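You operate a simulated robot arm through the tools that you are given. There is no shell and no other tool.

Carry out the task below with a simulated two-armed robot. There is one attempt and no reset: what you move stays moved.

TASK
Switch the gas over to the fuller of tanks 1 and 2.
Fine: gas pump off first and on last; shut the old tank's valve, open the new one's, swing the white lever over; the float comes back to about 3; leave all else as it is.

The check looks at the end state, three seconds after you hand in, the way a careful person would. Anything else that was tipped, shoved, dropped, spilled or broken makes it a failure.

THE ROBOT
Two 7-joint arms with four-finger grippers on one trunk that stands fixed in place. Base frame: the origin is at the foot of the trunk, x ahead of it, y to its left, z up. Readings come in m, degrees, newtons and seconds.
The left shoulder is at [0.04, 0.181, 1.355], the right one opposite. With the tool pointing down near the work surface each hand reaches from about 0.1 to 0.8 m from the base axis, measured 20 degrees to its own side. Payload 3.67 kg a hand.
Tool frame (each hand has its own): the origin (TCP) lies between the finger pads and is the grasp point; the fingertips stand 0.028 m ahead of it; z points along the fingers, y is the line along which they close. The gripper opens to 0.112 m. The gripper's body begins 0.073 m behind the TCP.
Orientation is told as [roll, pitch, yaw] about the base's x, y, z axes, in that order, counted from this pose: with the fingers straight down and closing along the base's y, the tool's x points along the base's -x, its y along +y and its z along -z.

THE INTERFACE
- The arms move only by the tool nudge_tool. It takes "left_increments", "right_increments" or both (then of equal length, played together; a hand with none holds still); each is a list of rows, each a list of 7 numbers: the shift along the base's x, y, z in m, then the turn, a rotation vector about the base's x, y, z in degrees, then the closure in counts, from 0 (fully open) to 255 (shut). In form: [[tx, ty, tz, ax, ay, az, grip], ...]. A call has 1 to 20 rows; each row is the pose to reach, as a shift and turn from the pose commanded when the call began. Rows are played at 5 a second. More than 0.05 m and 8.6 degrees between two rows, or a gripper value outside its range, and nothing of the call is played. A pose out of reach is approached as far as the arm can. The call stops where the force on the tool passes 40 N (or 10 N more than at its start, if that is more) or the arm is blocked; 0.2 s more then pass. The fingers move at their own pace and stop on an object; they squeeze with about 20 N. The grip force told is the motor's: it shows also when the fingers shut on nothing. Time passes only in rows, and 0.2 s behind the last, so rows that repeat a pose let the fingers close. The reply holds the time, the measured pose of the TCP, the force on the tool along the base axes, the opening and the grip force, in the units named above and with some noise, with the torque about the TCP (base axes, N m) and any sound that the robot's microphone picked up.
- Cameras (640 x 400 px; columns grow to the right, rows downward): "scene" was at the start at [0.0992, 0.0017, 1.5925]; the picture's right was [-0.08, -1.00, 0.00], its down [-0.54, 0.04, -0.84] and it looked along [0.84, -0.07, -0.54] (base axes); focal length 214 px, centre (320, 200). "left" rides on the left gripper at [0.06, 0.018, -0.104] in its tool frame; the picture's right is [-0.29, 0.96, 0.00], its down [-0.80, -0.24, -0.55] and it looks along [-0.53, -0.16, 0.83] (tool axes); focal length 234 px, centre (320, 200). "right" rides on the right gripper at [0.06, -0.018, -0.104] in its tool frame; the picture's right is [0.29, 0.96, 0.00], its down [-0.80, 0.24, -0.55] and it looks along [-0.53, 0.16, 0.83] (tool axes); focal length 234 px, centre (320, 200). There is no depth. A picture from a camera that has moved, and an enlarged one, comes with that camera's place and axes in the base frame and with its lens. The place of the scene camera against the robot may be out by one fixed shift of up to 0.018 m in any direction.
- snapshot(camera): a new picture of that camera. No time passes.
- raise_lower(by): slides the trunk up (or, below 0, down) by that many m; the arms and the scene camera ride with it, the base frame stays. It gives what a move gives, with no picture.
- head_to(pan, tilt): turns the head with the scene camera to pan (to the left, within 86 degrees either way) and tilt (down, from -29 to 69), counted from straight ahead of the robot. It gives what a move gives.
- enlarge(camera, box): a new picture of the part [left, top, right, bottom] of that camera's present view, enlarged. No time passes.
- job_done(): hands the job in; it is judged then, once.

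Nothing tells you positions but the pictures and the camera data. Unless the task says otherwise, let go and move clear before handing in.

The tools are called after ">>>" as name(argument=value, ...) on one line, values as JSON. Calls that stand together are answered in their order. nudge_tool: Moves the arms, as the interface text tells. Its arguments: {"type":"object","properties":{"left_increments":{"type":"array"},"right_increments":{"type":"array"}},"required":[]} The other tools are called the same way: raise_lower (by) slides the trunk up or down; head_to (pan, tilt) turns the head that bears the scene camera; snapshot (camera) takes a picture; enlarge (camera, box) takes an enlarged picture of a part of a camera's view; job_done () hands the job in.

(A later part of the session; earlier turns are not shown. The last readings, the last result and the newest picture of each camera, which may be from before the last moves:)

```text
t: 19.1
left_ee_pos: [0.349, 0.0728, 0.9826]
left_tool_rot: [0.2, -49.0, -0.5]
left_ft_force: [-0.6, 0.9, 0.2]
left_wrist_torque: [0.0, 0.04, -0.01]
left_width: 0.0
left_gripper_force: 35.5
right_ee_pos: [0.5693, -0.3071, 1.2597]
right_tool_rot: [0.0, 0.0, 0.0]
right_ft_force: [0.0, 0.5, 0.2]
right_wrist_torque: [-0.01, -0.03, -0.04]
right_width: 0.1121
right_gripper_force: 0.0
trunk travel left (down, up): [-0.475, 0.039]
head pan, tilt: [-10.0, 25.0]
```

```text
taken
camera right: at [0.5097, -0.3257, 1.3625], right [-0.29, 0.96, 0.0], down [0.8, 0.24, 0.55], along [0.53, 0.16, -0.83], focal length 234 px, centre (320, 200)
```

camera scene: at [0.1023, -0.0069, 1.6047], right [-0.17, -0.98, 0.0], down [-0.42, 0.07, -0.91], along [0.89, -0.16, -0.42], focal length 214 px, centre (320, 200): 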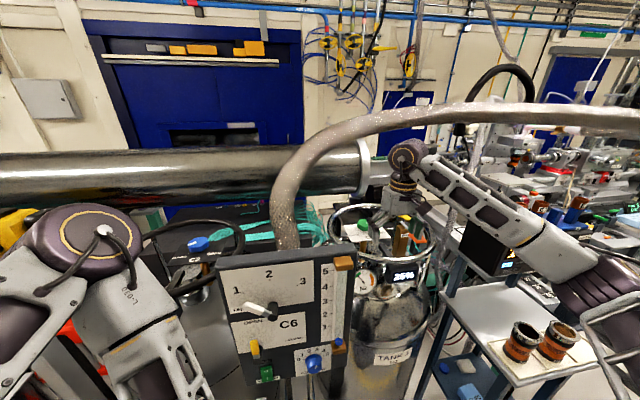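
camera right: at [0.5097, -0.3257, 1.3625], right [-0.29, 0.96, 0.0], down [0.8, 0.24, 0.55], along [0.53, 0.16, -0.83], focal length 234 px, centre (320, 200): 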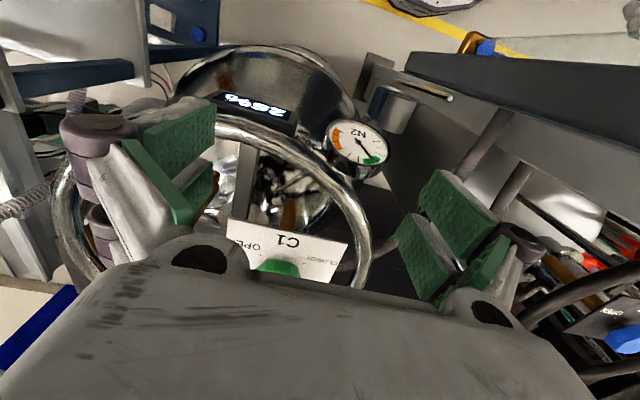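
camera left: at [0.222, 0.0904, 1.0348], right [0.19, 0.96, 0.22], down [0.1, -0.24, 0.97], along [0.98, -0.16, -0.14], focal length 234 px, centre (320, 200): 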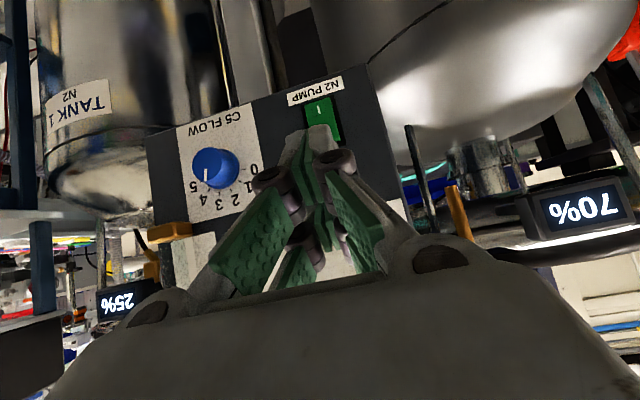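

The wrist is under the hose, with its top at about z=1.53 now and lower once I go down. The ring's top is at about 1.135. I'll go slightly lower and on toward the knob.

>>> nudge_tool(right_increments=[[0.02, 0, -0.03, 0, 0, 0, 0], [0.05, 0, -0.03, 0, 0, 0, 0], [0.08, 0, -0.03, 0, 0, 0, 0], [0.11, 0, -0.03, 0, 0, 0, 0], [0.14, 0, -0.03, 0, 0, 0, 0]])

>>> snapshot(camera="scene")

>>> snapshot(camera="right")

>>> enlarge(camera="scene", box=[325, 85, 465, 265])

```text
t: 20.2
left_ee_pos: [0.349, 0.0734, 0.9817]
left_tool_rot: [0.2, -49.0, -0.4]
left_ft_force: [0.2, -0.5, -0.5]
left_wrist_torque: [0.02, 0.0, 0.04]
left_width: 0.0001
left_gripper_force: 35.6
right_ee_pos: [0.7094, -0.3068, 1.2298]
right_tool_rot: [0.0, 0.2, 0.0]
right_ft_force: [0.6, 0.4, 0.4]
right_wrist_torque: [-0.03, 0.03, 0.01]
right_width: 0.1121
right_gripper_force: 0.0
trunk travel left (down, up): [-0.475, 0.039]
head pan, tilt: [-10.0, 25.0]
```

```text
taken
camera scene: at [0.1028, -0.006, 1.6046], right [-0.17, -0.98, 0.0], down [-0.42, 0.07, -0.91], along [0.89, -0.16, -0.42], focal length 214 px, centre (320, 200)
```

scene: 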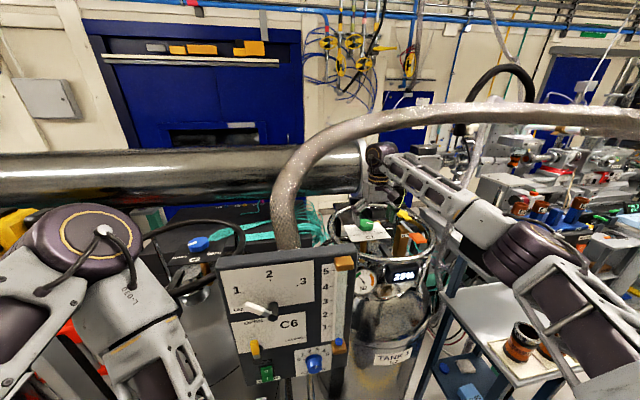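

```text
taken
camera right: at [0.6493, -0.3249, 1.3328], right [-0.29, 0.96, 0.0], down [0.8, 0.24, 0.55], along [0.53, 0.16, -0.83], focal length 234 px, centre (320, 200)
```

right: 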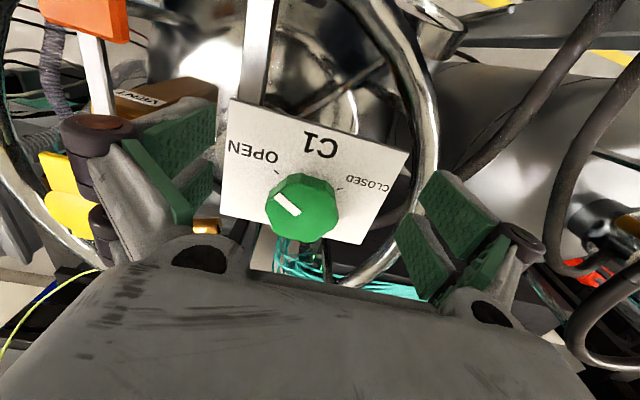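

```text
2.22 times, centred on (395, 175) of scene
camera zoom: at [0.1028, -0.006, 1.6046], right [-0.17, -0.98, 0.0], down [-0.42, 0.07, -0.91], along [0.89, -0.16, -0.42], focal length 477 px, centre (153, 256)
```

zoom: 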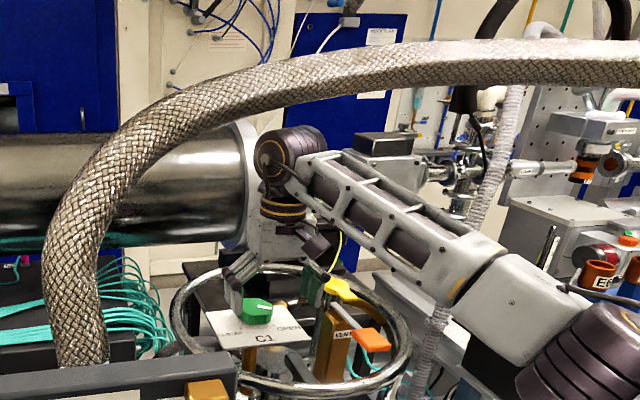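

The right camera clearly shows C1. Its centre is near (0.76, -0.306) and its mark is at the OPEN tick. I'll turn the open hand to yaw +60° above the knob, so it has room to turn clockwise, and centre it.

>>> nudge_tool(right_increments=[[0.01, 0, 0, 0, 0, 8, 0], [0.02, 0, 0, 0, 0, 16, 0], [0.03, 0, 0, 0, 0, 24, 0], [0.04, 0, 0, 0, 0, 32, 0], [0.05, 0, 0, 0, 0, 40, 0], [0.05, 0, 0, 0, 0, 48, 0], [0.05, 0, 0, 0, 0, 56, 0], [0.05, 0, 0, 0, 0, 62, 0]])

>>> snapshot(camera="right")

>>> enlarge(camera="scene", box=[325, 85, 465, 265])

```text
t: 22.1
left_ee_pos: [0.346, 0.0703, 0.9848]
left_tool_rot: [0.5, -49.2, -0.6]
left_ft_force: [0.1, -0.8, 0.6]
left_wrist_torque: [0.02, -0.01, 0.03]
left_width: 0.0
left_gripper_force: 35.6
right_ee_pos: [0.6375, -0.2823, 1.2598]
right_tool_rot: [-4.4, -3.2, 29.9]
right_ft_force: [-1.1, 0.4, -0.3]
right_wrist_torque: [0.0, -0.09, 0.0]
right_width: 0.112
right_gripper_force: 0.0
right hand out of reach, approached as far as the arm can: row 2, 3, 4, 5, 6, 7, 8
trunk travel left (down, up): [-0.475, 0.039]
head pan, tilt: [-10.0, 25.0]
```

```text
taken
camera right: at [0.5848, -0.324, 1.3613], right [-0.72, 0.69, -0.09], down [0.52, 0.63, 0.58], along [0.45, 0.37, -0.81], focal length 234 px, centre (320, 200)
```

right: 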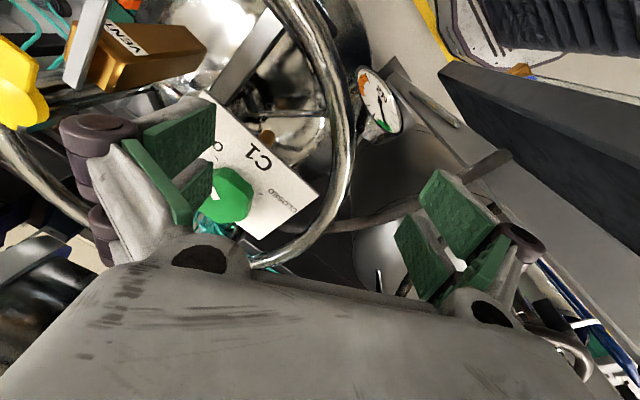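

```text
2.22 times, centred on (395, 175) of scene
camera zoom: at [0.0965, -0.0106, 1.605], right [-0.17, -0.98, 0.0], down [-0.41, 0.08, -0.91], along [0.89, -0.16, -0.42], focal length 477 px, centre (153, 256)
```

zoom: 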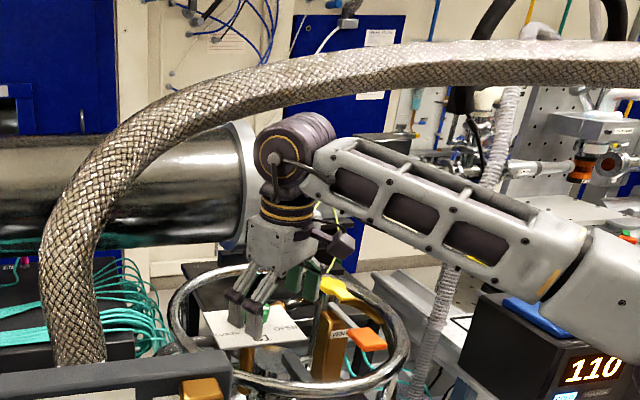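

Vertical with that yaw is out of reach this far out, so the hand drifted back and touched nothing. A forward tilt will help the reach. I'll straighten the hand first and check the box at right, whose reading seems to have changed.

>>> nudge_tool(right_increments=[[-0.003, -0.005, 0, 0.7, 0.8, -6, 0], [-0.006, -0.01, 0, 1.4, 1.7, -12, 0], [-0.01, -0.015, 0, 2.0, 2.5, -18, 0], [-0.014, -0.02, 0, 2.7, 3.4, -24, 0], [-0.018, -0.025, 0, 3.4, 4.2, -29.9, 0]])

>>> snapshot(camera="scene")

>>> enlarge(camera="scene", box=[440, 180, 640, 310])

```text
t: 23.2
left_ee_pos: [0.3465, 0.0714, 0.9838]
left_tool_rot: [0.3, -49.0, -0.5]
left_ft_force: [0.1, 0.2, 0.3]
left_wrist_torque: [0.02, 0.0, -0.02]
left_width: 0.0
left_gripper_force: 35.7
right_ee_pos: [0.6227, -0.3069, 1.2592]
right_tool_rot: [-0.1, 0.1, -0.2]
right_ft_force: [-0.1, -0.5, -0.1]
right_wrist_torque: [0.0, 0.01, -0.01]
right_width: 0.1119
right_gripper_force: 0.1
trunk travel left (down, up): [-0.475, 0.039]
head pan, tilt: [-10.0, 25.0]
```

```text
taken
camera scene: at [0.1004, -0.0079, 1.6048], right [-0.17, -0.98, 0.0], down [-0.42, 0.07, -0.91], along [0.89, -0.16, -0.42], focal length 214 px, centre (320, 200)
```

scene: 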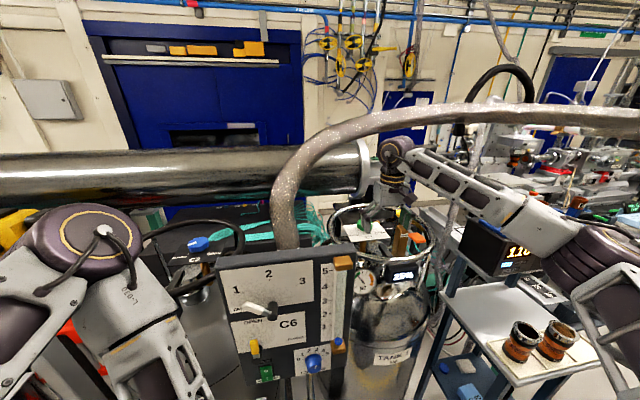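

```text
3.08 times, centred on (540, 245) of scene
camera zoom: at [0.1004, -0.0079, 1.6048], right [-0.17, -0.98, 0.0], down [-0.42, 0.07, -0.91], along [0.89, -0.16, -0.42], focal length 660 px, centre (-357, 62)
```

zoom: 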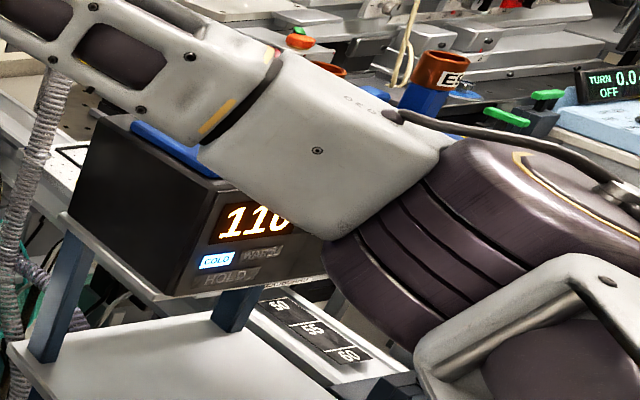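

The box at right now reads 110 where it read 100 before, and my right elbow passes close to its knob. I'll pull the right hand back along the way it came so I can look at the box.

>>> nudge_tool(right_increments=[[-0.04, 0.0, 0, 0, 0, 0, 0], [-0.08, 0.0, 0, 0, 0, 0, 0], [-0.12, 0.0, 0, 0, 0, 0, 0], [-0.16, 0.0, 0, 0, 0, 0, 0]])

>>> enlarge(camera="scene", box=[440, 180, 640, 310])

>>> head_to(pan=-45, tilt=30)

>>> snapshot(camera="scene")

```text
t: 24.2
left_ee_pos: [0.3461, 0.0714, 0.9827]
left_tool_rot: [0.3, -49.1, -0.5]
left_ft_force: [-0.2, -0.1, 0.6]
left_wrist_torque: [-0.03, 0.0, 0.04]
left_width: 0.0
left_gripper_force: 35.6
right_ee_pos: [0.4581, -0.3072, 1.2587]
right_tool_rot: [-0.1, 0.0, -0.1]
right_ft_force: [-0.8, -0.5, 0.5]
right_wrist_torque: [0.05, -0.03, 0.02]
right_width: 0.112
right_gripper_force: 0.0
trunk travel left (down, up): [-0.475, 0.039]
head pan, tilt: [-10.0, 25.0]
```

```text
3.08 times, centred on (540, 245) of scene
camera zoom: at [0.0987, -0.0079, 1.6049], right [-0.17, -0.98, 0.0], down [-0.41, 0.07, -0.91], along [0.89, -0.16, -0.42], focal length 660 px, centre (-357, 62)
```

zoom: 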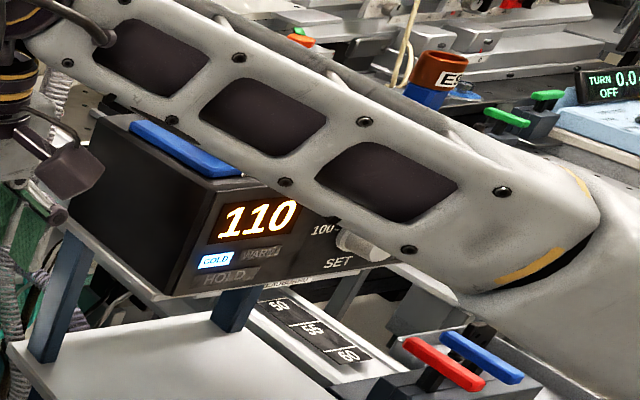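

```text
t: 25.3
left_ee_pos: [0.3475, 0.0717, 0.9838]
left_tool_rot: [0.2, -49.1, -0.4]
left_ft_force: [-0.3, -0.6, 0.6]
left_wrist_torque: [0.02, 0.02, 0.03]
left_width: 0.0002
left_gripper_force: 35.3
right_ee_pos: [0.4604, -0.3057, 1.2567]
right_tool_rot: [0.0, 0.1, -0.1]
right_ft_force: [-0.3, 0.6, 0.4]
right_wrist_torque: [0.0, 0.01, 0.01]
right_width: 0.1121
right_gripper_force: 0.0
trunk travel left (down, up): [-0.475, 0.039]
head pan, tilt: [-45.0, 30.0]
```

```text
taken
camera scene: at [0.0744, -0.055, 1.5968], right [-0.71, -0.71, 0.0], down [-0.35, 0.35, -0.87], along [0.61, -0.61, -0.5], focal length 214 px, centre (320, 200)
```

scene: 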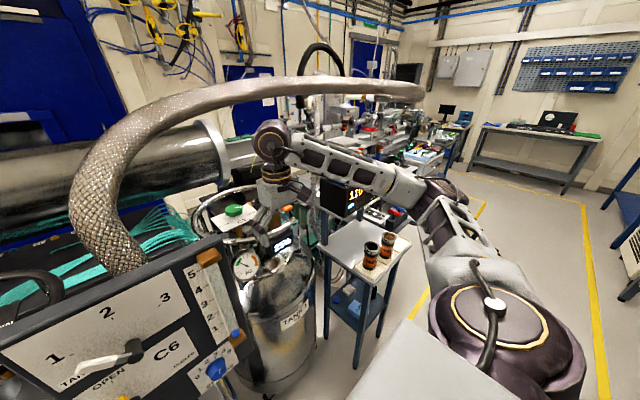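

The forearm still hides the knob. I'll pull the right hand back and up to its earlier open position.

>>> nudge_tool(right_increments=[[-0.03, 0.005, 0.03, 0, 0, 0, 0], [-0.06, 0.01, 0.07, 0, 0, 0, 0], [-0.09, 0.01, 0.11, 0, 0, 0, 0], [-0.12, 0.01, 0.15, 0, 0, 0, 0], [-0.12, 0.01, 0.2, 0, 0, 0, 0], [-0.12, 0.01, 0.25, 0, 0, 0, 0]])

>>> head_to(pan=-10, tilt=25)

>>> snapshot(camera="scene")

>>> enlarge(camera="scene", box=[440, 180, 640, 310])

```text
refused: row 2 steps farther than a row can; nothing moved
```

```text
t: 26.3
left_ee_pos: [0.3473, 0.0711, 0.9839]
left_tool_rot: [0.1, -49.0, -0.5]
left_ft_force: [0.4, -0.5, 0.3]
left_wrist_torque: [0.0, -0.01, -0.01]
left_width: 0.0002
left_gripper_force: 35.6
right_ee_pos: [0.4614, -0.3072, 1.2572]
right_tool_rot: [0.0, 0.1, -0.1]
right_ft_force: [0.3, -0.3, 0.0]
right_wrist_torque: [-0.03, 0.01, 0.01]
right_width: 0.112
right_gripper_force: 0.0
trunk travel left (down, up): [-0.475, 0.039]
head pan, tilt: [-10.0, 25.0]
```

```text
taken
camera scene: at [0.1011, -0.0072, 1.6047], right [-0.17, -0.98, 0.0], down [-0.42, 0.07, -0.91], along [0.89, -0.16, -0.42], focal length 214 px, centre (320, 200)
```

scene: 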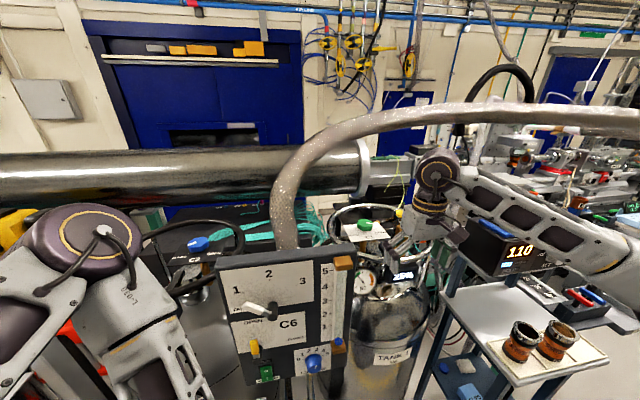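

```text
3.08 times, centred on (540, 245) of scene
camera zoom: at [0.1011, -0.0072, 1.6047], right [-0.17, -0.98, 0.0], down [-0.42, 0.07, -0.91], along [0.89, -0.16, -0.42], focal length 660 px, centre (-357, 62)
```

zoom: 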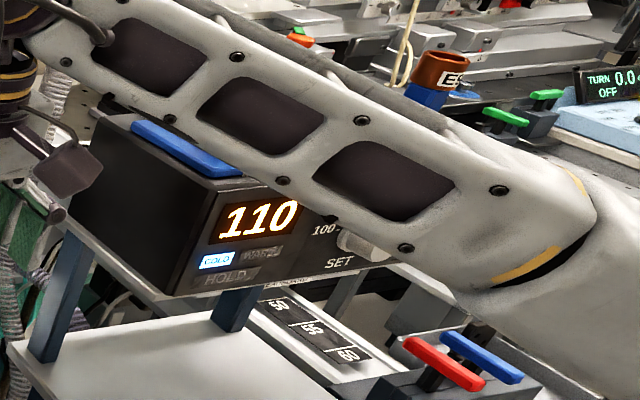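

>>> nudge_tool(right_increments=[[-0.03, 0.0, 0.03, 0, 0, 0, 0], [-0.06, 0.0, 0.06, 0, 0, 0, 0], [-0.09, 0.005, 0.09, 0, 0, 0, 0], [-0.12, 0.005, 0.12, 0, 0, 0, 0], [-0.12, 0.01, 0.16, 0, 0, 0, 0], [-0.12, 0.01, 0.2, 0, 0, 0, 0], [-0.12, 0.01, 0.24, 0, 0, 0, 0]])

>>> snapshot(camera="scene")

>>> enlarge(camera="scene", box=[440, 180, 640, 310])

```text
t: 28.1
left_ee_pos: [0.3455, 0.0725, 0.9862]
left_tool_rot: [0.1, -49.1, -0.5]
left_ft_force: [0.4, 0.0, -0.8]
left_wrist_torque: [0.02, -0.02, -0.02]
left_width: 0.0001
left_gripper_force: 36.0
right_ee_pos: [0.3652, -0.2957, 1.4145]
right_tool_rot: [-0.1, 15.7, -0.2]
right_ft_force: [-0.6, -0.1, 1.3]
right_wrist_torque: [-0.02, -0.05, 0.03]
right_width: 0.1119
right_gripper_force: 0.1
trunk travel left (down, up): [-0.475, 0.039]
head pan, tilt: [-10.0, 25.0]
stopped in row 7 (right hand): the arm was blocked; the commanded pose is now the measured one
```

```text
taken
camera scene: at [0.0969, -0.0065, 1.605], right [-0.17, -0.98, 0.0], down [-0.41, 0.07, -0.91], along [0.89, -0.16, -0.42], focal length 214 px, centre (320, 200)
```

scene: 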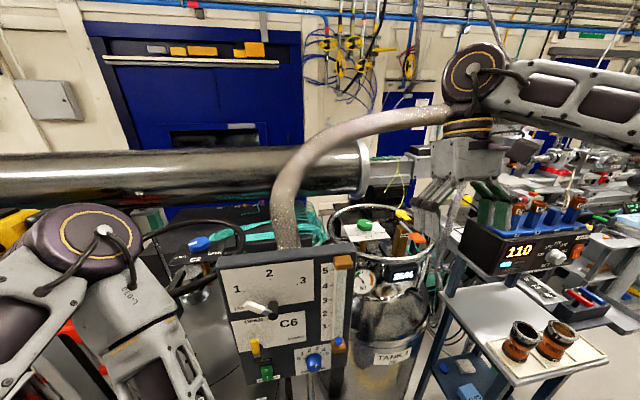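

```text
3.08 times, centred on (540, 245) of scene
camera zoom: at [0.0969, -0.0065, 1.605], right [-0.17, -0.98, 0.0], down [-0.41, 0.07, -0.91], along [0.89, -0.16, -0.42], focal length 660 px, centre (-357, 62)
```

zoom: 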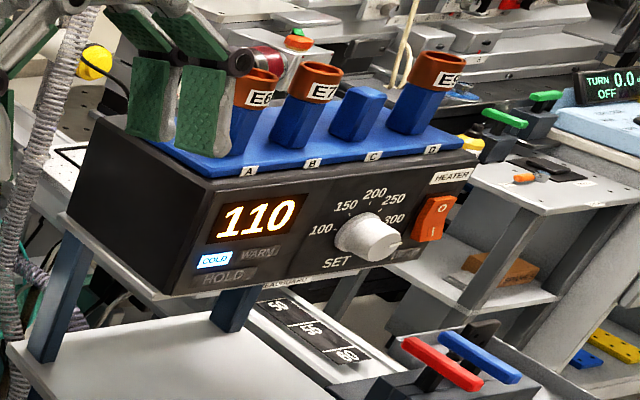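

The heater's dial and its vials A to D look undisturbed. The reading is probably a live temperature while the heater runs, and I'll keep checking it. Now I'll go back to C1 with the right hand tilted about 30° forward, stopping short at x≈0.60.

>>> nudge_tool(right_increments=[[0.01, 0, -0.03, 0, -7.6, 0, 0], [0.02, -0.002, -0.06, 0, -15.2, 0, 0], [0.03, -0.004, -0.09, 0, -22.8, 0, 0], [0.05, -0.006, -0.12, 0, -30.4, 0, 0], [0.08, -0.008, -0.145, 0, -38, 0, 0], [0.12, -0.01, -0.155, 0, -45.7, 0, 0], [0.16, -0.011, -0.155, 0, -45.7, 0, 0], [0.2, -0.011, -0.155, 0, -45.7, 0, 0], [0.235, -0.011, -0.155, 0, -45.7, 0, 0]])

>>> snapshot(camera="scene")

>>> snapshot(camera="right")

>>> enlarge(camera="scene", box=[440, 180, 640, 310])

```text
t: 30.1
left_ee_pos: [0.349, 0.0714, 0.9834]
left_tool_rot: [0.2, -49.0, -0.5]
left_ft_force: [0.1, -0.2, 0.0]
left_wrist_torque: [-0.01, 0.02, 0.02]
left_width: 0.0002
left_gripper_force: 35.2
right_ee_pos: [0.6066, -0.3088, 1.2581]
right_tool_rot: [0.1, -29.8, -0.2]
right_ft_force: [-0.2, -0.3, 0.7]
right_wrist_torque: [0.01, 0.0, 0.0]
right_width: 0.1119
right_gripper_force: 0.0
trunk travel left (down, up): [-0.475, 0.039]
head pan, tilt: [-10.0, 25.0]
```

```text
taken
camera scene: at [0.1025, -0.0069, 1.6046], right [-0.17, -0.98, 0.0], down [-0.42, 0.07, -0.91], along [0.89, -0.16, -0.42], focal length 214 px, centre (320, 200)
```

scene: 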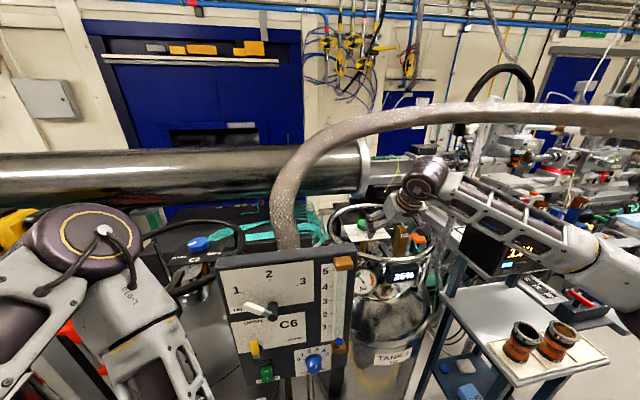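

```text
taken
camera right: at [0.5027, -0.3264, 1.3177], right [-0.25, 0.96, -0.14], down [0.42, 0.24, 0.88], along [0.88, 0.16, -0.46], focal length 234 px, centre (320, 200)
```

right: 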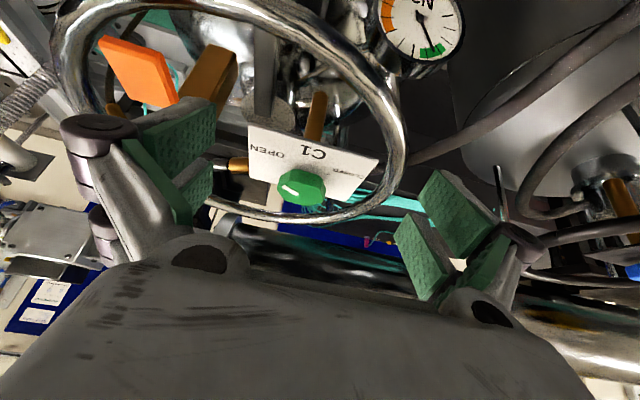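

```text
3.08 times, centred on (540, 245) of scene
camera zoom: at [0.1025, -0.0069, 1.6046], right [-0.17, -0.98, 0.0], down [-0.42, 0.07, -0.91], along [0.89, -0.16, -0.42], focal length 660 px, centre (-357, 62)
```

zoom: 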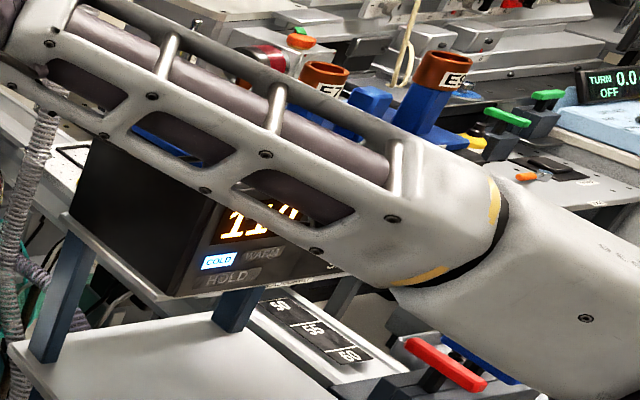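

Reach is good with the tilt, and the knob centre is at (0.755, -0.306, ~1.175). I'll move above it at yaw +20°, then check before going down.

>>> nudge_tool(right_increments=[[0.04, 0, -0.01, 0, 0, 5, 0], [0.08, 0.001, -0.01, 0, 0, 10, 0], [0.12, 0.002, -0.01, 0, 0, 15, 0], [0.148, 0.003, -0.01, 0, 0, 20, 0]])

>>> snapshot(camera="right")

>>> enlarge(camera="scene", box=[325, 115, 465, 265])

```text
t: 31.1
left_ee_pos: [0.348, 0.0713, 0.9834]
left_tool_rot: [0.2, -49.1, -0.4]
left_ft_force: [0.1, 0.5, -0.2]
left_wrist_torque: [0.04, 0.03, 0.0]
left_width: 0.0
left_gripper_force: 35.6
right_ee_pos: [0.7532, -0.3062, 1.2464]
right_tool_rot: [0.0, -29.8, 19.9]
right_ft_force: [0.0, -0.1, -0.4]
right_wrist_torque: [0.01, 0.04, 0.03]
right_width: 0.1125
right_gripper_force: 0.1
trunk travel left (down, up): [-0.475, 0.039]
head pan, tilt: [-10.0, 25.0]
```

```text
taken
camera right: at [0.6621, -0.3581, 1.3068], right [-0.56, 0.82, -0.14], down [0.31, 0.37, 0.88], along [0.77, 0.45, -0.46], focal length 234 px, centre (320, 200)
```

right: 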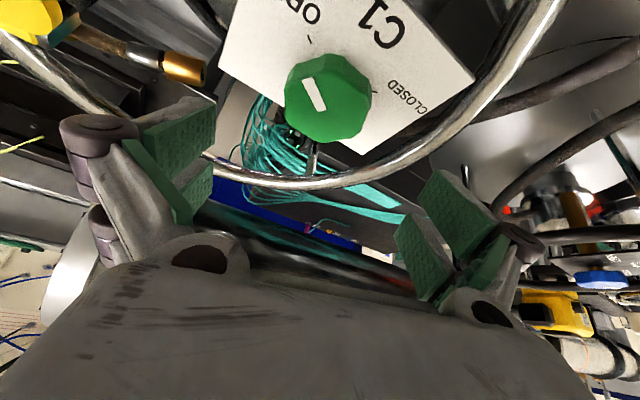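

```text
2.67 times, centred on (395, 190) of scene
camera zoom: at [0.1025, -0.0068, 1.6046], right [-0.17, -0.98, 0.0], down [-0.42, 0.07, -0.91], along [0.89, -0.16, -0.42], focal length 572 px, centre (120, 227)
```

zoom: 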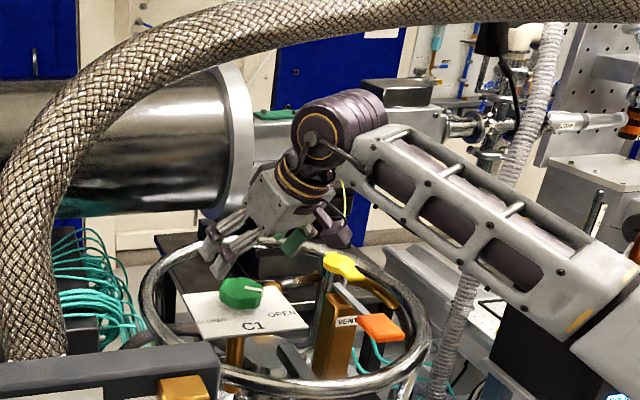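

The hand is centred on the knob. I'll lower to z≈1.19, where the tips stay just above the plate, and close.

>>> nudge_tool(right_increments=[[0.001, -0.002, -0.03, 0, 0, 0, 0], [0.002, -0.003, -0.048, 0, 0, 0, 0], [0.002, -0.003, -0.056, 0, 0, 0, 0]])

>>> snapshot(camera="right")

>>> enlarge(camera="scene", box=[325, 165, 425, 265])

```text
t: 31.9
left_ee_pos: [0.3476, 0.0711, 0.9827]
left_tool_rot: [0.2, -49.0, -0.4]
left_ft_force: [0.8, 0.0, 0.8]
left_wrist_torque: [-0.02, -0.01, -0.02]
left_width: 0.0
left_gripper_force: 35.8
right_ee_pos: [0.7539, -0.3079, 1.1922]
right_tool_rot: [0.0, -30.0, 19.9]
right_ft_force: [-0.6, 0.3, -0.5]
right_wrist_torque: [0.0, 0.0, 0.01]
right_width: 0.1124
right_gripper_force: 0.2
trunk travel left (down, up): [-0.475, 0.039]
head pan, tilt: [-10.0, 25.0]
```

```text
taken
camera right: at [0.6627, -0.3607, 1.2512], right [-0.56, 0.82, -0.14], down [0.31, 0.37, 0.88], along [0.77, 0.45, -0.46], focal length 234 px, centre (320, 200)
```

right: 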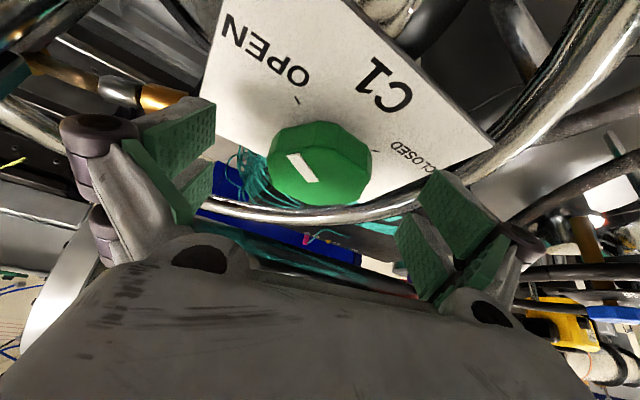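

```text
4.00 times, centred on (375, 215) of scene
camera zoom: at [0.1006, -0.0071, 1.6048], right [-0.17, -0.98, 0.0], down [-0.42, 0.07, -0.91], along [0.89, -0.16, -0.42], focal length 858 px, centre (100, 140)
```

zoom: 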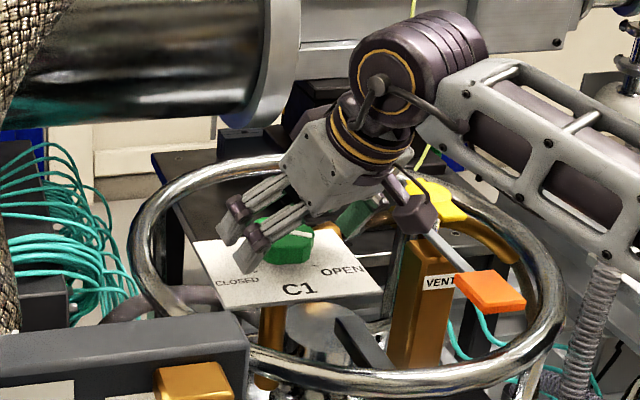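

The knob sits slightly to the camera side of the pads, so I'll shift about 7 mm back and close on it.

>>> nudge_tool(right_increments=[[-0.006, -0.003, -0.002, 0, 0, 0, 0], [-0.006, -0.003, -0.002, 0, 0, 0, 255], [-0.006, -0.003, -0.002, 0, 0, 0, 255], [-0.006, -0.003, -0.002, 0, 0, 0, 255], [-0.006, -0.003, -0.002, 0, 0, 0, 255]])

>>> snapshot(camera="right")

>>> enlarge(camera="scene", box=[325, 165, 425, 265])

```text
t: 33.1
left_ee_pos: [0.3473, 0.0725, 0.983]
left_tool_rot: [0.3, -49.0, -0.5]
left_ft_force: [-1.1, -0.8, 0.3]
left_wrist_torque: [0.0, 0.0, -0.02]
left_width: 0.0
left_gripper_force: 36.0
right_ee_pos: [0.7486, -0.3111, 1.1896]
right_tool_rot: [-0.1, -30.0, 19.8]
right_ft_force: [-0.1, 0.2, 1.3]
right_wrist_torque: [-0.18, -0.13, -0.01]
right_width: 0.0608
right_gripper_force: 45.0
trunk travel left (down, up): [-0.475, 0.039]
head pan, tilt: [-10.0, 25.0]
```

```text
taken
camera right: at [0.6569, -0.3636, 1.2492], right [-0.56, 0.82, -0.14], down [0.31, 0.37, 0.88], along [0.77, 0.45, -0.46], focal length 234 px, centre (320, 200)
```

right: 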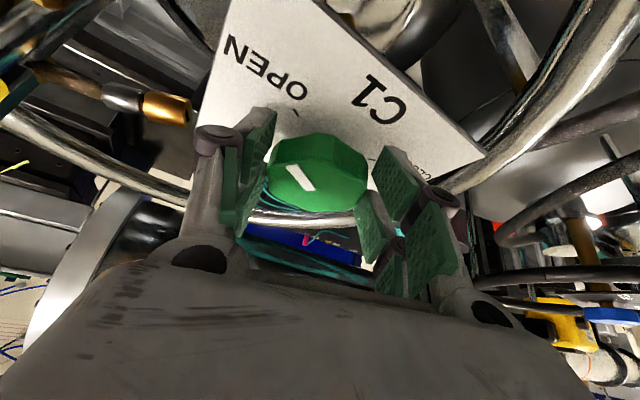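

```text
4.00 times, centred on (375, 215) of scene
camera zoom: at [0.1011, -0.0071, 1.6048], right [-0.17, -0.98, 0.0], down [-0.42, 0.07, -0.91], along [0.89, -0.16, -0.42], focal length 858 px, centre (100, 140)
```

zoom: 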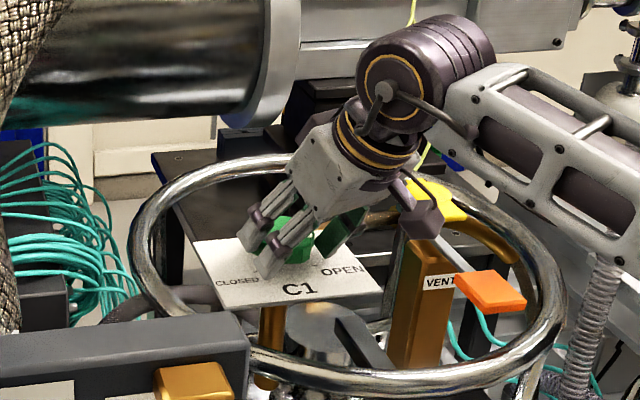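

The knob is gripped at width 0.061. I'll turn it clockwise in steps and watch the torque.

>>> nudge_tool(right_increments=[[0, 0, 0, 0, 0, -7, 255], [0, 0, 0, 0, 0, -14, 255], [0, 0, 0, 0, 0, -21, 255], [0, 0, 0, 0, 0, -28, 255]])

>>> snapshot(camera="right")

>>> enlarge(camera="scene", box=[325, 165, 425, 265])

```text
t: 34.1
left_ee_pos: [0.3476, 0.0746, 0.9827]
left_tool_rot: [0.0, -49.0, -0.2]
left_ft_force: [0.0, -0.4, -0.1]
left_wrist_torque: [0.02, -0.02, -0.01]
left_width: 0.0
left_gripper_force: 35.5
right_ee_pos: [0.7487, -0.3024, 1.1893]
right_tool_rot: [0.0, -29.8, -8.0]
right_ft_force: [-6.6, 28.6, -10.7]
right_wrist_torque: [0.72, -0.11, 0.46]
right_width: 0.0606
right_gripper_force: 44.9
trunk travel left (down, up): [-0.475, 0.039]
head pan, tilt: [-10.0, 25.0]
```

```text
taken
camera right: at [0.6425, -0.3066, 1.2497], right [-0.12, 0.98, -0.14], down [0.45, 0.18, 0.88], along [0.89, 0.04, -0.46], focal length 234 px, centre (320, 200)
```

right: 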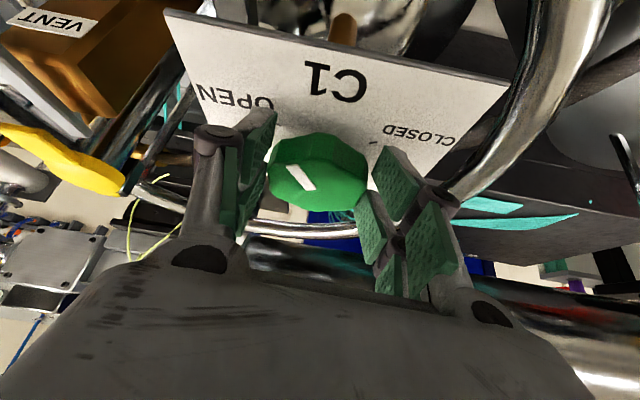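

```text
4.00 times, centred on (375, 215) of scene
camera zoom: at [0.101, -0.0008, 1.6047], right [-0.17, -0.99, 0.0], down [-0.42, 0.07, -0.91], along [0.89, -0.16, -0.42], focal length 858 px, centre (100, 140)
```

zoom: 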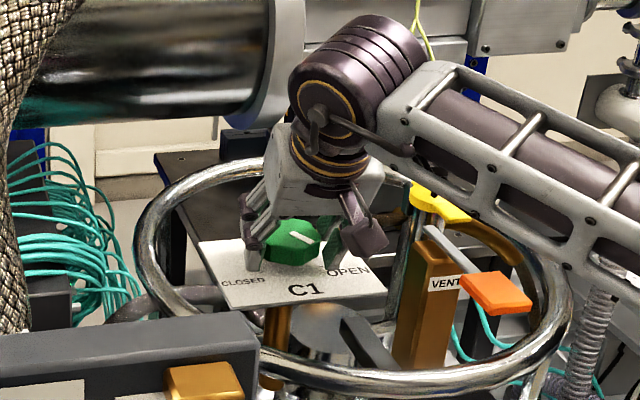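

The knob turned with the hand, and the sideways force shows its axis is about 2 cm ahead of the TCP. I'll carry on, moving the TCP around that axis.

>>> nudge_tool(right_increments=[[0.0014, 0.0094, 0, 0, 0, 0, 255], [0.0024, 0.0116, 0, 0, 0, -7, 255], [0.0037, 0.0136, 0, 0, 0, -14, 255], [0.0052, 0.0154, 0, 0, 0, -21, 255], [0.0069, 0.0171, 0, 0, 0, -28, 255]])

>>> snapshot(camera="right")

>>> enlarge(camera="scene", box=[325, 165, 425, 265])

```text
t: 35.3
left_ee_pos: [0.3453, 0.0708, 0.9852]
left_tool_rot: [0.3, -49.0, -0.6]
left_ft_force: [-0.2, -0.4, 0.5]
left_wrist_torque: [-0.02, -0.02, 0.02]
left_width: 0.0003
left_gripper_force: 35.9
right_ee_pos: [0.7519, -0.2964, 1.1909]
right_tool_rot: [-0.3, -29.8, -36.3]
right_ft_force: [-21.2, -1.6, -11.2]
right_wrist_torque: [0.62, 1.37, -0.23]
right_width: 0.0604
right_gripper_force: 44.6
trunk travel left (down, up): [-0.475, 0.039]
head pan, tilt: [-10.0, 25.0]
```

```text
taken
camera right: at [0.6591, -0.2491, 1.2498], right [0.37, 0.92, -0.15], down [0.48, -0.05, 0.88], along [0.8, -0.39, -0.46], focal length 234 px, centre (320, 200)
```

right: 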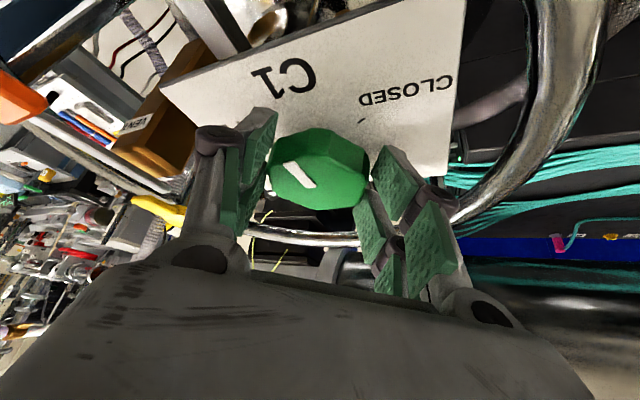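

```text
4.00 times, centred on (375, 215) of scene
camera zoom: at [0.0988, -0.008, 1.6049], right [-0.17, -0.98, 0.0], down [-0.42, 0.07, -0.91], along [0.89, -0.16, -0.42], focal length 858 px, centre (100, 140)
```

zoom: 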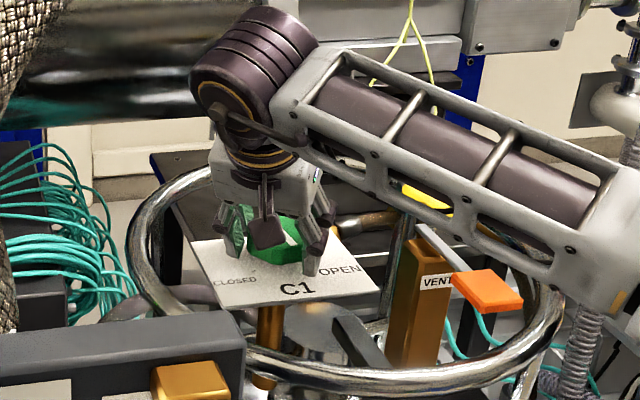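

The measured positions put the knob axis at about (0.763, -0.306). I'll keep turning clockwise around that point.

>>> nudge_tool(right_increments=[[-0.005, -0.0029, 0, 0, 0, 0, 255], [-0.0036, -0.0012, 0, 0, 0, -8, 255], [-0.002, 0.0002, 0, 0, 0, -16, 255], [-0.0002, 0.0014, 0, 0, 0, -24, 255], [0.0017, 0.0024, 0, 0, 0, -32, 255]])

>>> snapshot(camera="right")

>>> enlarge(camera="scene", box=[325, 165, 425, 265])

```text
t: 36.5
left_ee_pos: [0.3487, 0.0711, 0.9833]
left_tool_rot: [0.3, -48.9, -0.5]
left_ft_force: [-0.5, -0.2, -0.1]
left_wrist_torque: [0.0, 0.02, -0.02]
left_width: 0.0
left_gripper_force: 35.3
right_ee_pos: [0.7591, -0.2908, 1.1906]
right_tool_rot: [0.1, -29.8, -68.3]
right_ft_force: [8.5, 1.2, -3.4]
right_wrist_torque: [0.52, -0.29, 0.1]
right_width: 0.0597
right_gripper_force: 45.1
trunk travel left (down, up): [-0.475, 0.039]
head pan, tilt: [-10.0, 25.0]
```

```text
taken
camera right: at [0.7043, -0.2016, 1.25], right [0.8, 0.59, -0.14], down [0.38, -0.3, 0.88], along [0.47, -0.75, -0.46], focal length 234 px, centre (320, 200)
```

right: 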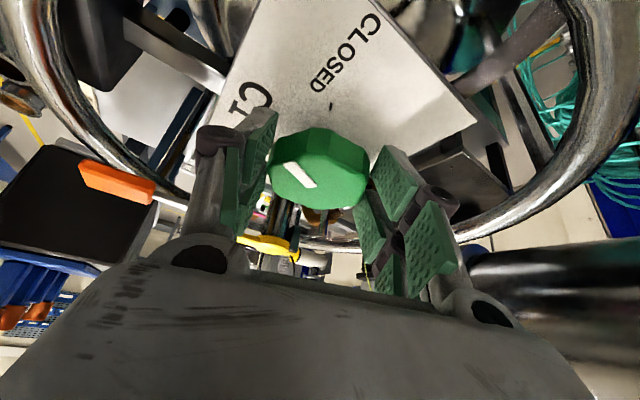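

```text
4.00 times, centred on (375, 215) of scene
camera zoom: at [0.1035, -0.0068, 1.6046], right [-0.17, -0.98, 0.0], down [-0.42, 0.07, -0.91], along [0.89, -0.16, -0.42], focal length 858 px, centre (100, 140)
```

zoom: 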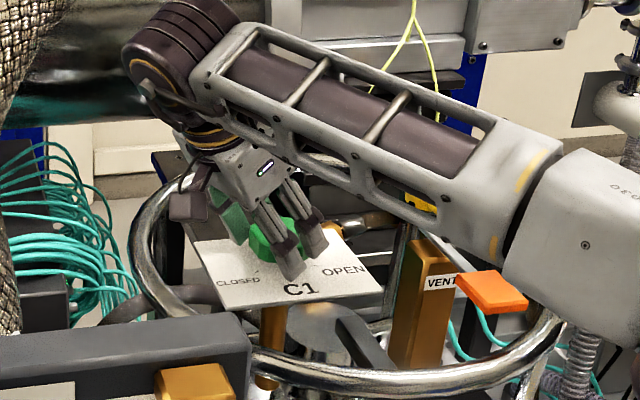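

C1 has turned 88°, and its mark still needs about 40° to reach the CLOSED tick. I'll let go, turn back 45° around the knob and grip again.

>>> nudge_tool(right_increments=[[0, 0, 0, 0, 0, 0, 0], [0, 0, 0, 0, 0, 0, 0], [0, 0, 0, 0, 0, 0, 0], [0.0005, -0.005, 0, 0, 0, 7.5, 0], [-0.0004, -0.0065, 0, 0, 0, 15, 0], [-0.0012, -0.0073, 0, 0, 0, 22.5, 0], [-0.0021, -0.0083, 0, 0, 0, 30, 0], [-0.0028, -0.0094, 0, 0, 0, 37.5, 0], [-0.0034, -0.0105, 0, 0, 0, 45, 0]])

>>> snapshot(camera="right")

>>> enlarge(camera="scene", box=[325, 165, 425, 265])

```text
t: 38.5
left_ee_pos: [0.3471, 0.0717, 0.9842]
left_tool_rot: [0.3, -49.1, -0.4]
left_ft_force: [0.3, -0.4, 0.2]
left_wrist_torque: [0.01, 0.0, -0.01]
left_width: 0.0
left_gripper_force: 36.3
right_ee_pos: [0.7542, -0.3016, 1.189]
right_tool_rot: [0.0, -30.0, -23.0]
right_ft_force: [-0.3, 0.6, 0.0]
right_wrist_torque: [0.02, -0.03, 0.0]
right_width: 0.1119
right_gripper_force: 0.0
trunk travel left (down, up): [-0.475, 0.039]
head pan, tilt: [-10.0, 25.0]
```

```text
taken
camera right: at [0.651, -0.2787, 1.2494], right [0.15, 0.98, -0.14], down [0.47, 0.06, 0.88], along [0.87, -0.2, -0.46], focal length 234 px, centre (320, 200)
```

right: 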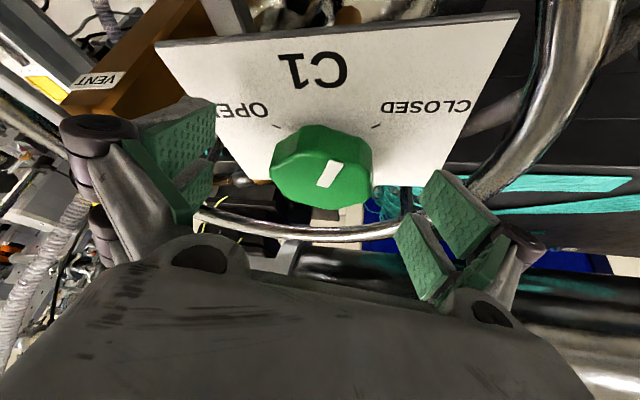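

```text
4.00 times, centred on (375, 215) of scene
camera zoom: at [0.1007, -0.0077, 1.6048], right [-0.17, -0.98, 0.0], down [-0.42, 0.07, -0.91], along [0.89, -0.16, -0.42], focal length 858 px, centre (100, 140)
```

zoom: 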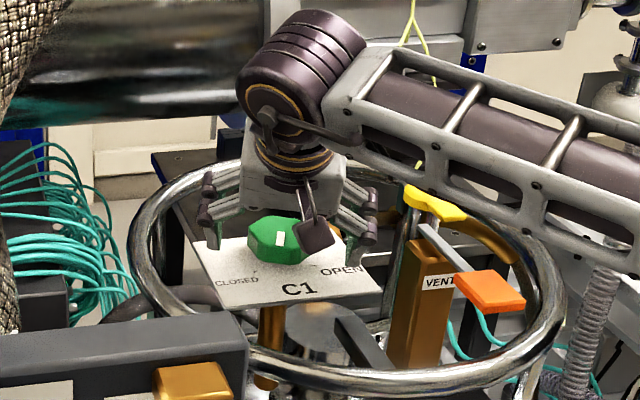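

The mark now points toward me, slightly to the CLOSED side, with about 30° to go. I'll grip again and turn the rest.

>>> nudge_tool(right_increments=[[0, 0, 0, 0, 0, 0, 255], [0, 0, 0, 0, 0, 0, 255], [0, 0, 0, 0, 0, 0, 255], [0, 0, 0, 0, 0, 0, 255], [0.0005, 0.0013, 0, 0, 0, -8, 255], [0.0014, 0.0025, 0, 0, 0, -16, 255], [0.0023, 0.0035, 0, 0, 0, -24, 255], [0.0029, 0.004, 0, 0, 0, -29, 255]])

>>> snapshot(camera="right")

>>> enlarge(camera="scene", box=[325, 165, 425, 265])

```text
t: 40.3
left_ee_pos: [0.3483, 0.0737, 0.9828]
left_tool_rot: [0.2, -49.1, -0.4]
left_ft_force: [0.0, -0.1, 0.2]
left_wrist_torque: [0.03, 0.03, -0.01]
left_width: 0.0
left_gripper_force: 35.5
right_ee_pos: [0.7583, -0.2966, 1.1896]
right_tool_rot: [-0.1, -30.0, -52.2]
right_ft_force: [6.7, 9.0, 2.3]
right_wrist_torque: [0.51, 0.6, 0.16]
right_width: 0.061
right_gripper_force: 45.3
trunk travel left (down, up): [-0.475, 0.039]
head pan, tilt: [-10.0, 25.0]
```

```text
taken
camera right: at [0.68, -0.2249, 1.2498], right [0.6, 0.78, -0.14], down [0.44, -0.18, 0.88], along [0.66, -0.59, -0.46], focal length 234 px, centre (320, 200)
```

right: 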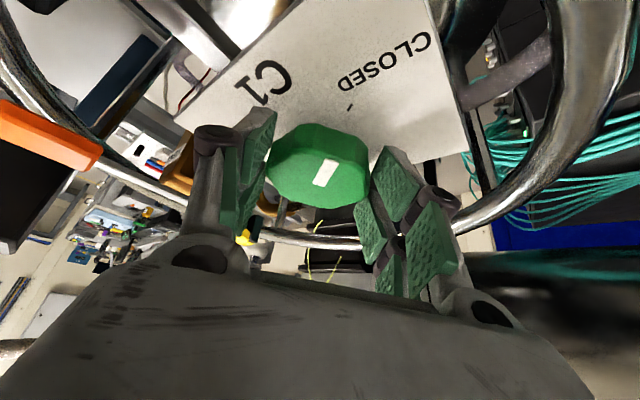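

```text
4.00 times, centred on (375, 215) of scene
camera zoom: at [0.1026, -0.0051, 1.6047], right [-0.17, -0.98, 0.0], down [-0.42, 0.07, -0.91], along [0.89, -0.16, -0.42], focal length 858 px, centre (100, 140)
```

zoom: 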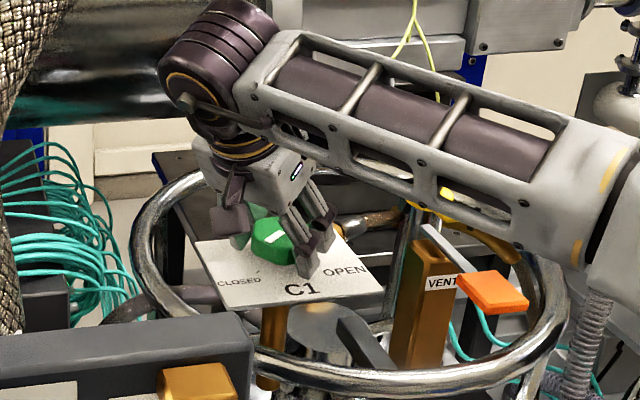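

About 12° remain to the CLOSED tick. I'll continue gently and watch for an end stop.

>>> nudge_tool(right_increments=[[0.0008, 0.0008, 0, 0, 0, -6, 255], [0.0018, 0.0014, 0, 0, 0, -12, 255]])

>>> snapshot(camera="right")

>>> enlarge(camera="scene", box=[325, 165, 425, 265])

```text
t: 40.9
left_ee_pos: [0.3486, 0.0721, 0.9831]
left_tool_rot: [0.1, -48.9, -0.4]
left_ft_force: [-0.7, 0.3, -0.3]
left_wrist_torque: [0.0, -0.02, 0.0]
left_width: 0.0001
left_gripper_force: 35.7
right_ee_pos: [0.7599, -0.2952, 1.1898]
right_tool_rot: [0.0, -30.0, -64.1]
right_ft_force: [12.6, 7.3, 3.1]
right_wrist_torque: [0.05, 0.1, 1.04]
right_width: 0.0613
right_gripper_force: 45.5
trunk travel left (down, up): [-0.475, 0.039]
head pan, tilt: [-10.0, 25.0]
```

```text
taken
camera right: at [0.6988, -0.2098, 1.2496], right [0.75, 0.64, -0.14], down [0.4, -0.27, 0.88], along [0.52, -0.72, -0.46], focal length 234 px, centre (320, 200)
```

right: 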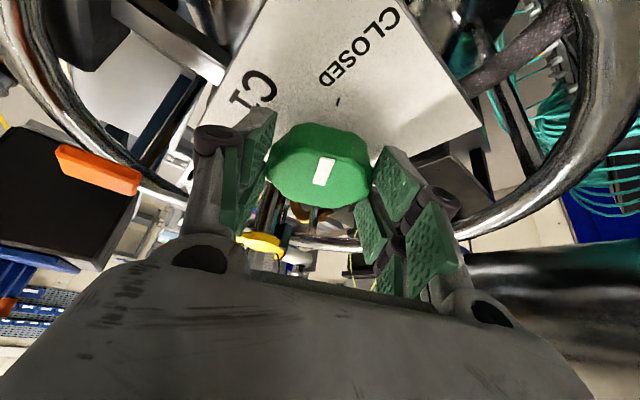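

```text
4.00 times, centred on (375, 215) of scene
camera zoom: at [0.1032, -0.0055, 1.6046], right [-0.17, -0.98, 0.0], down [-0.42, 0.07, -0.91], along [0.89, -0.16, -0.42], focal length 858 px, centre (100, 140)
```

zoom: 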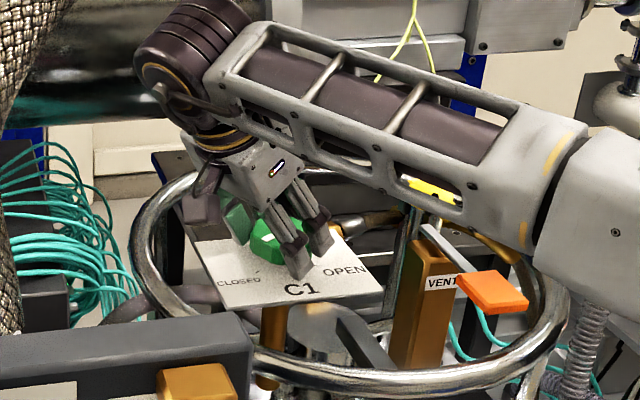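

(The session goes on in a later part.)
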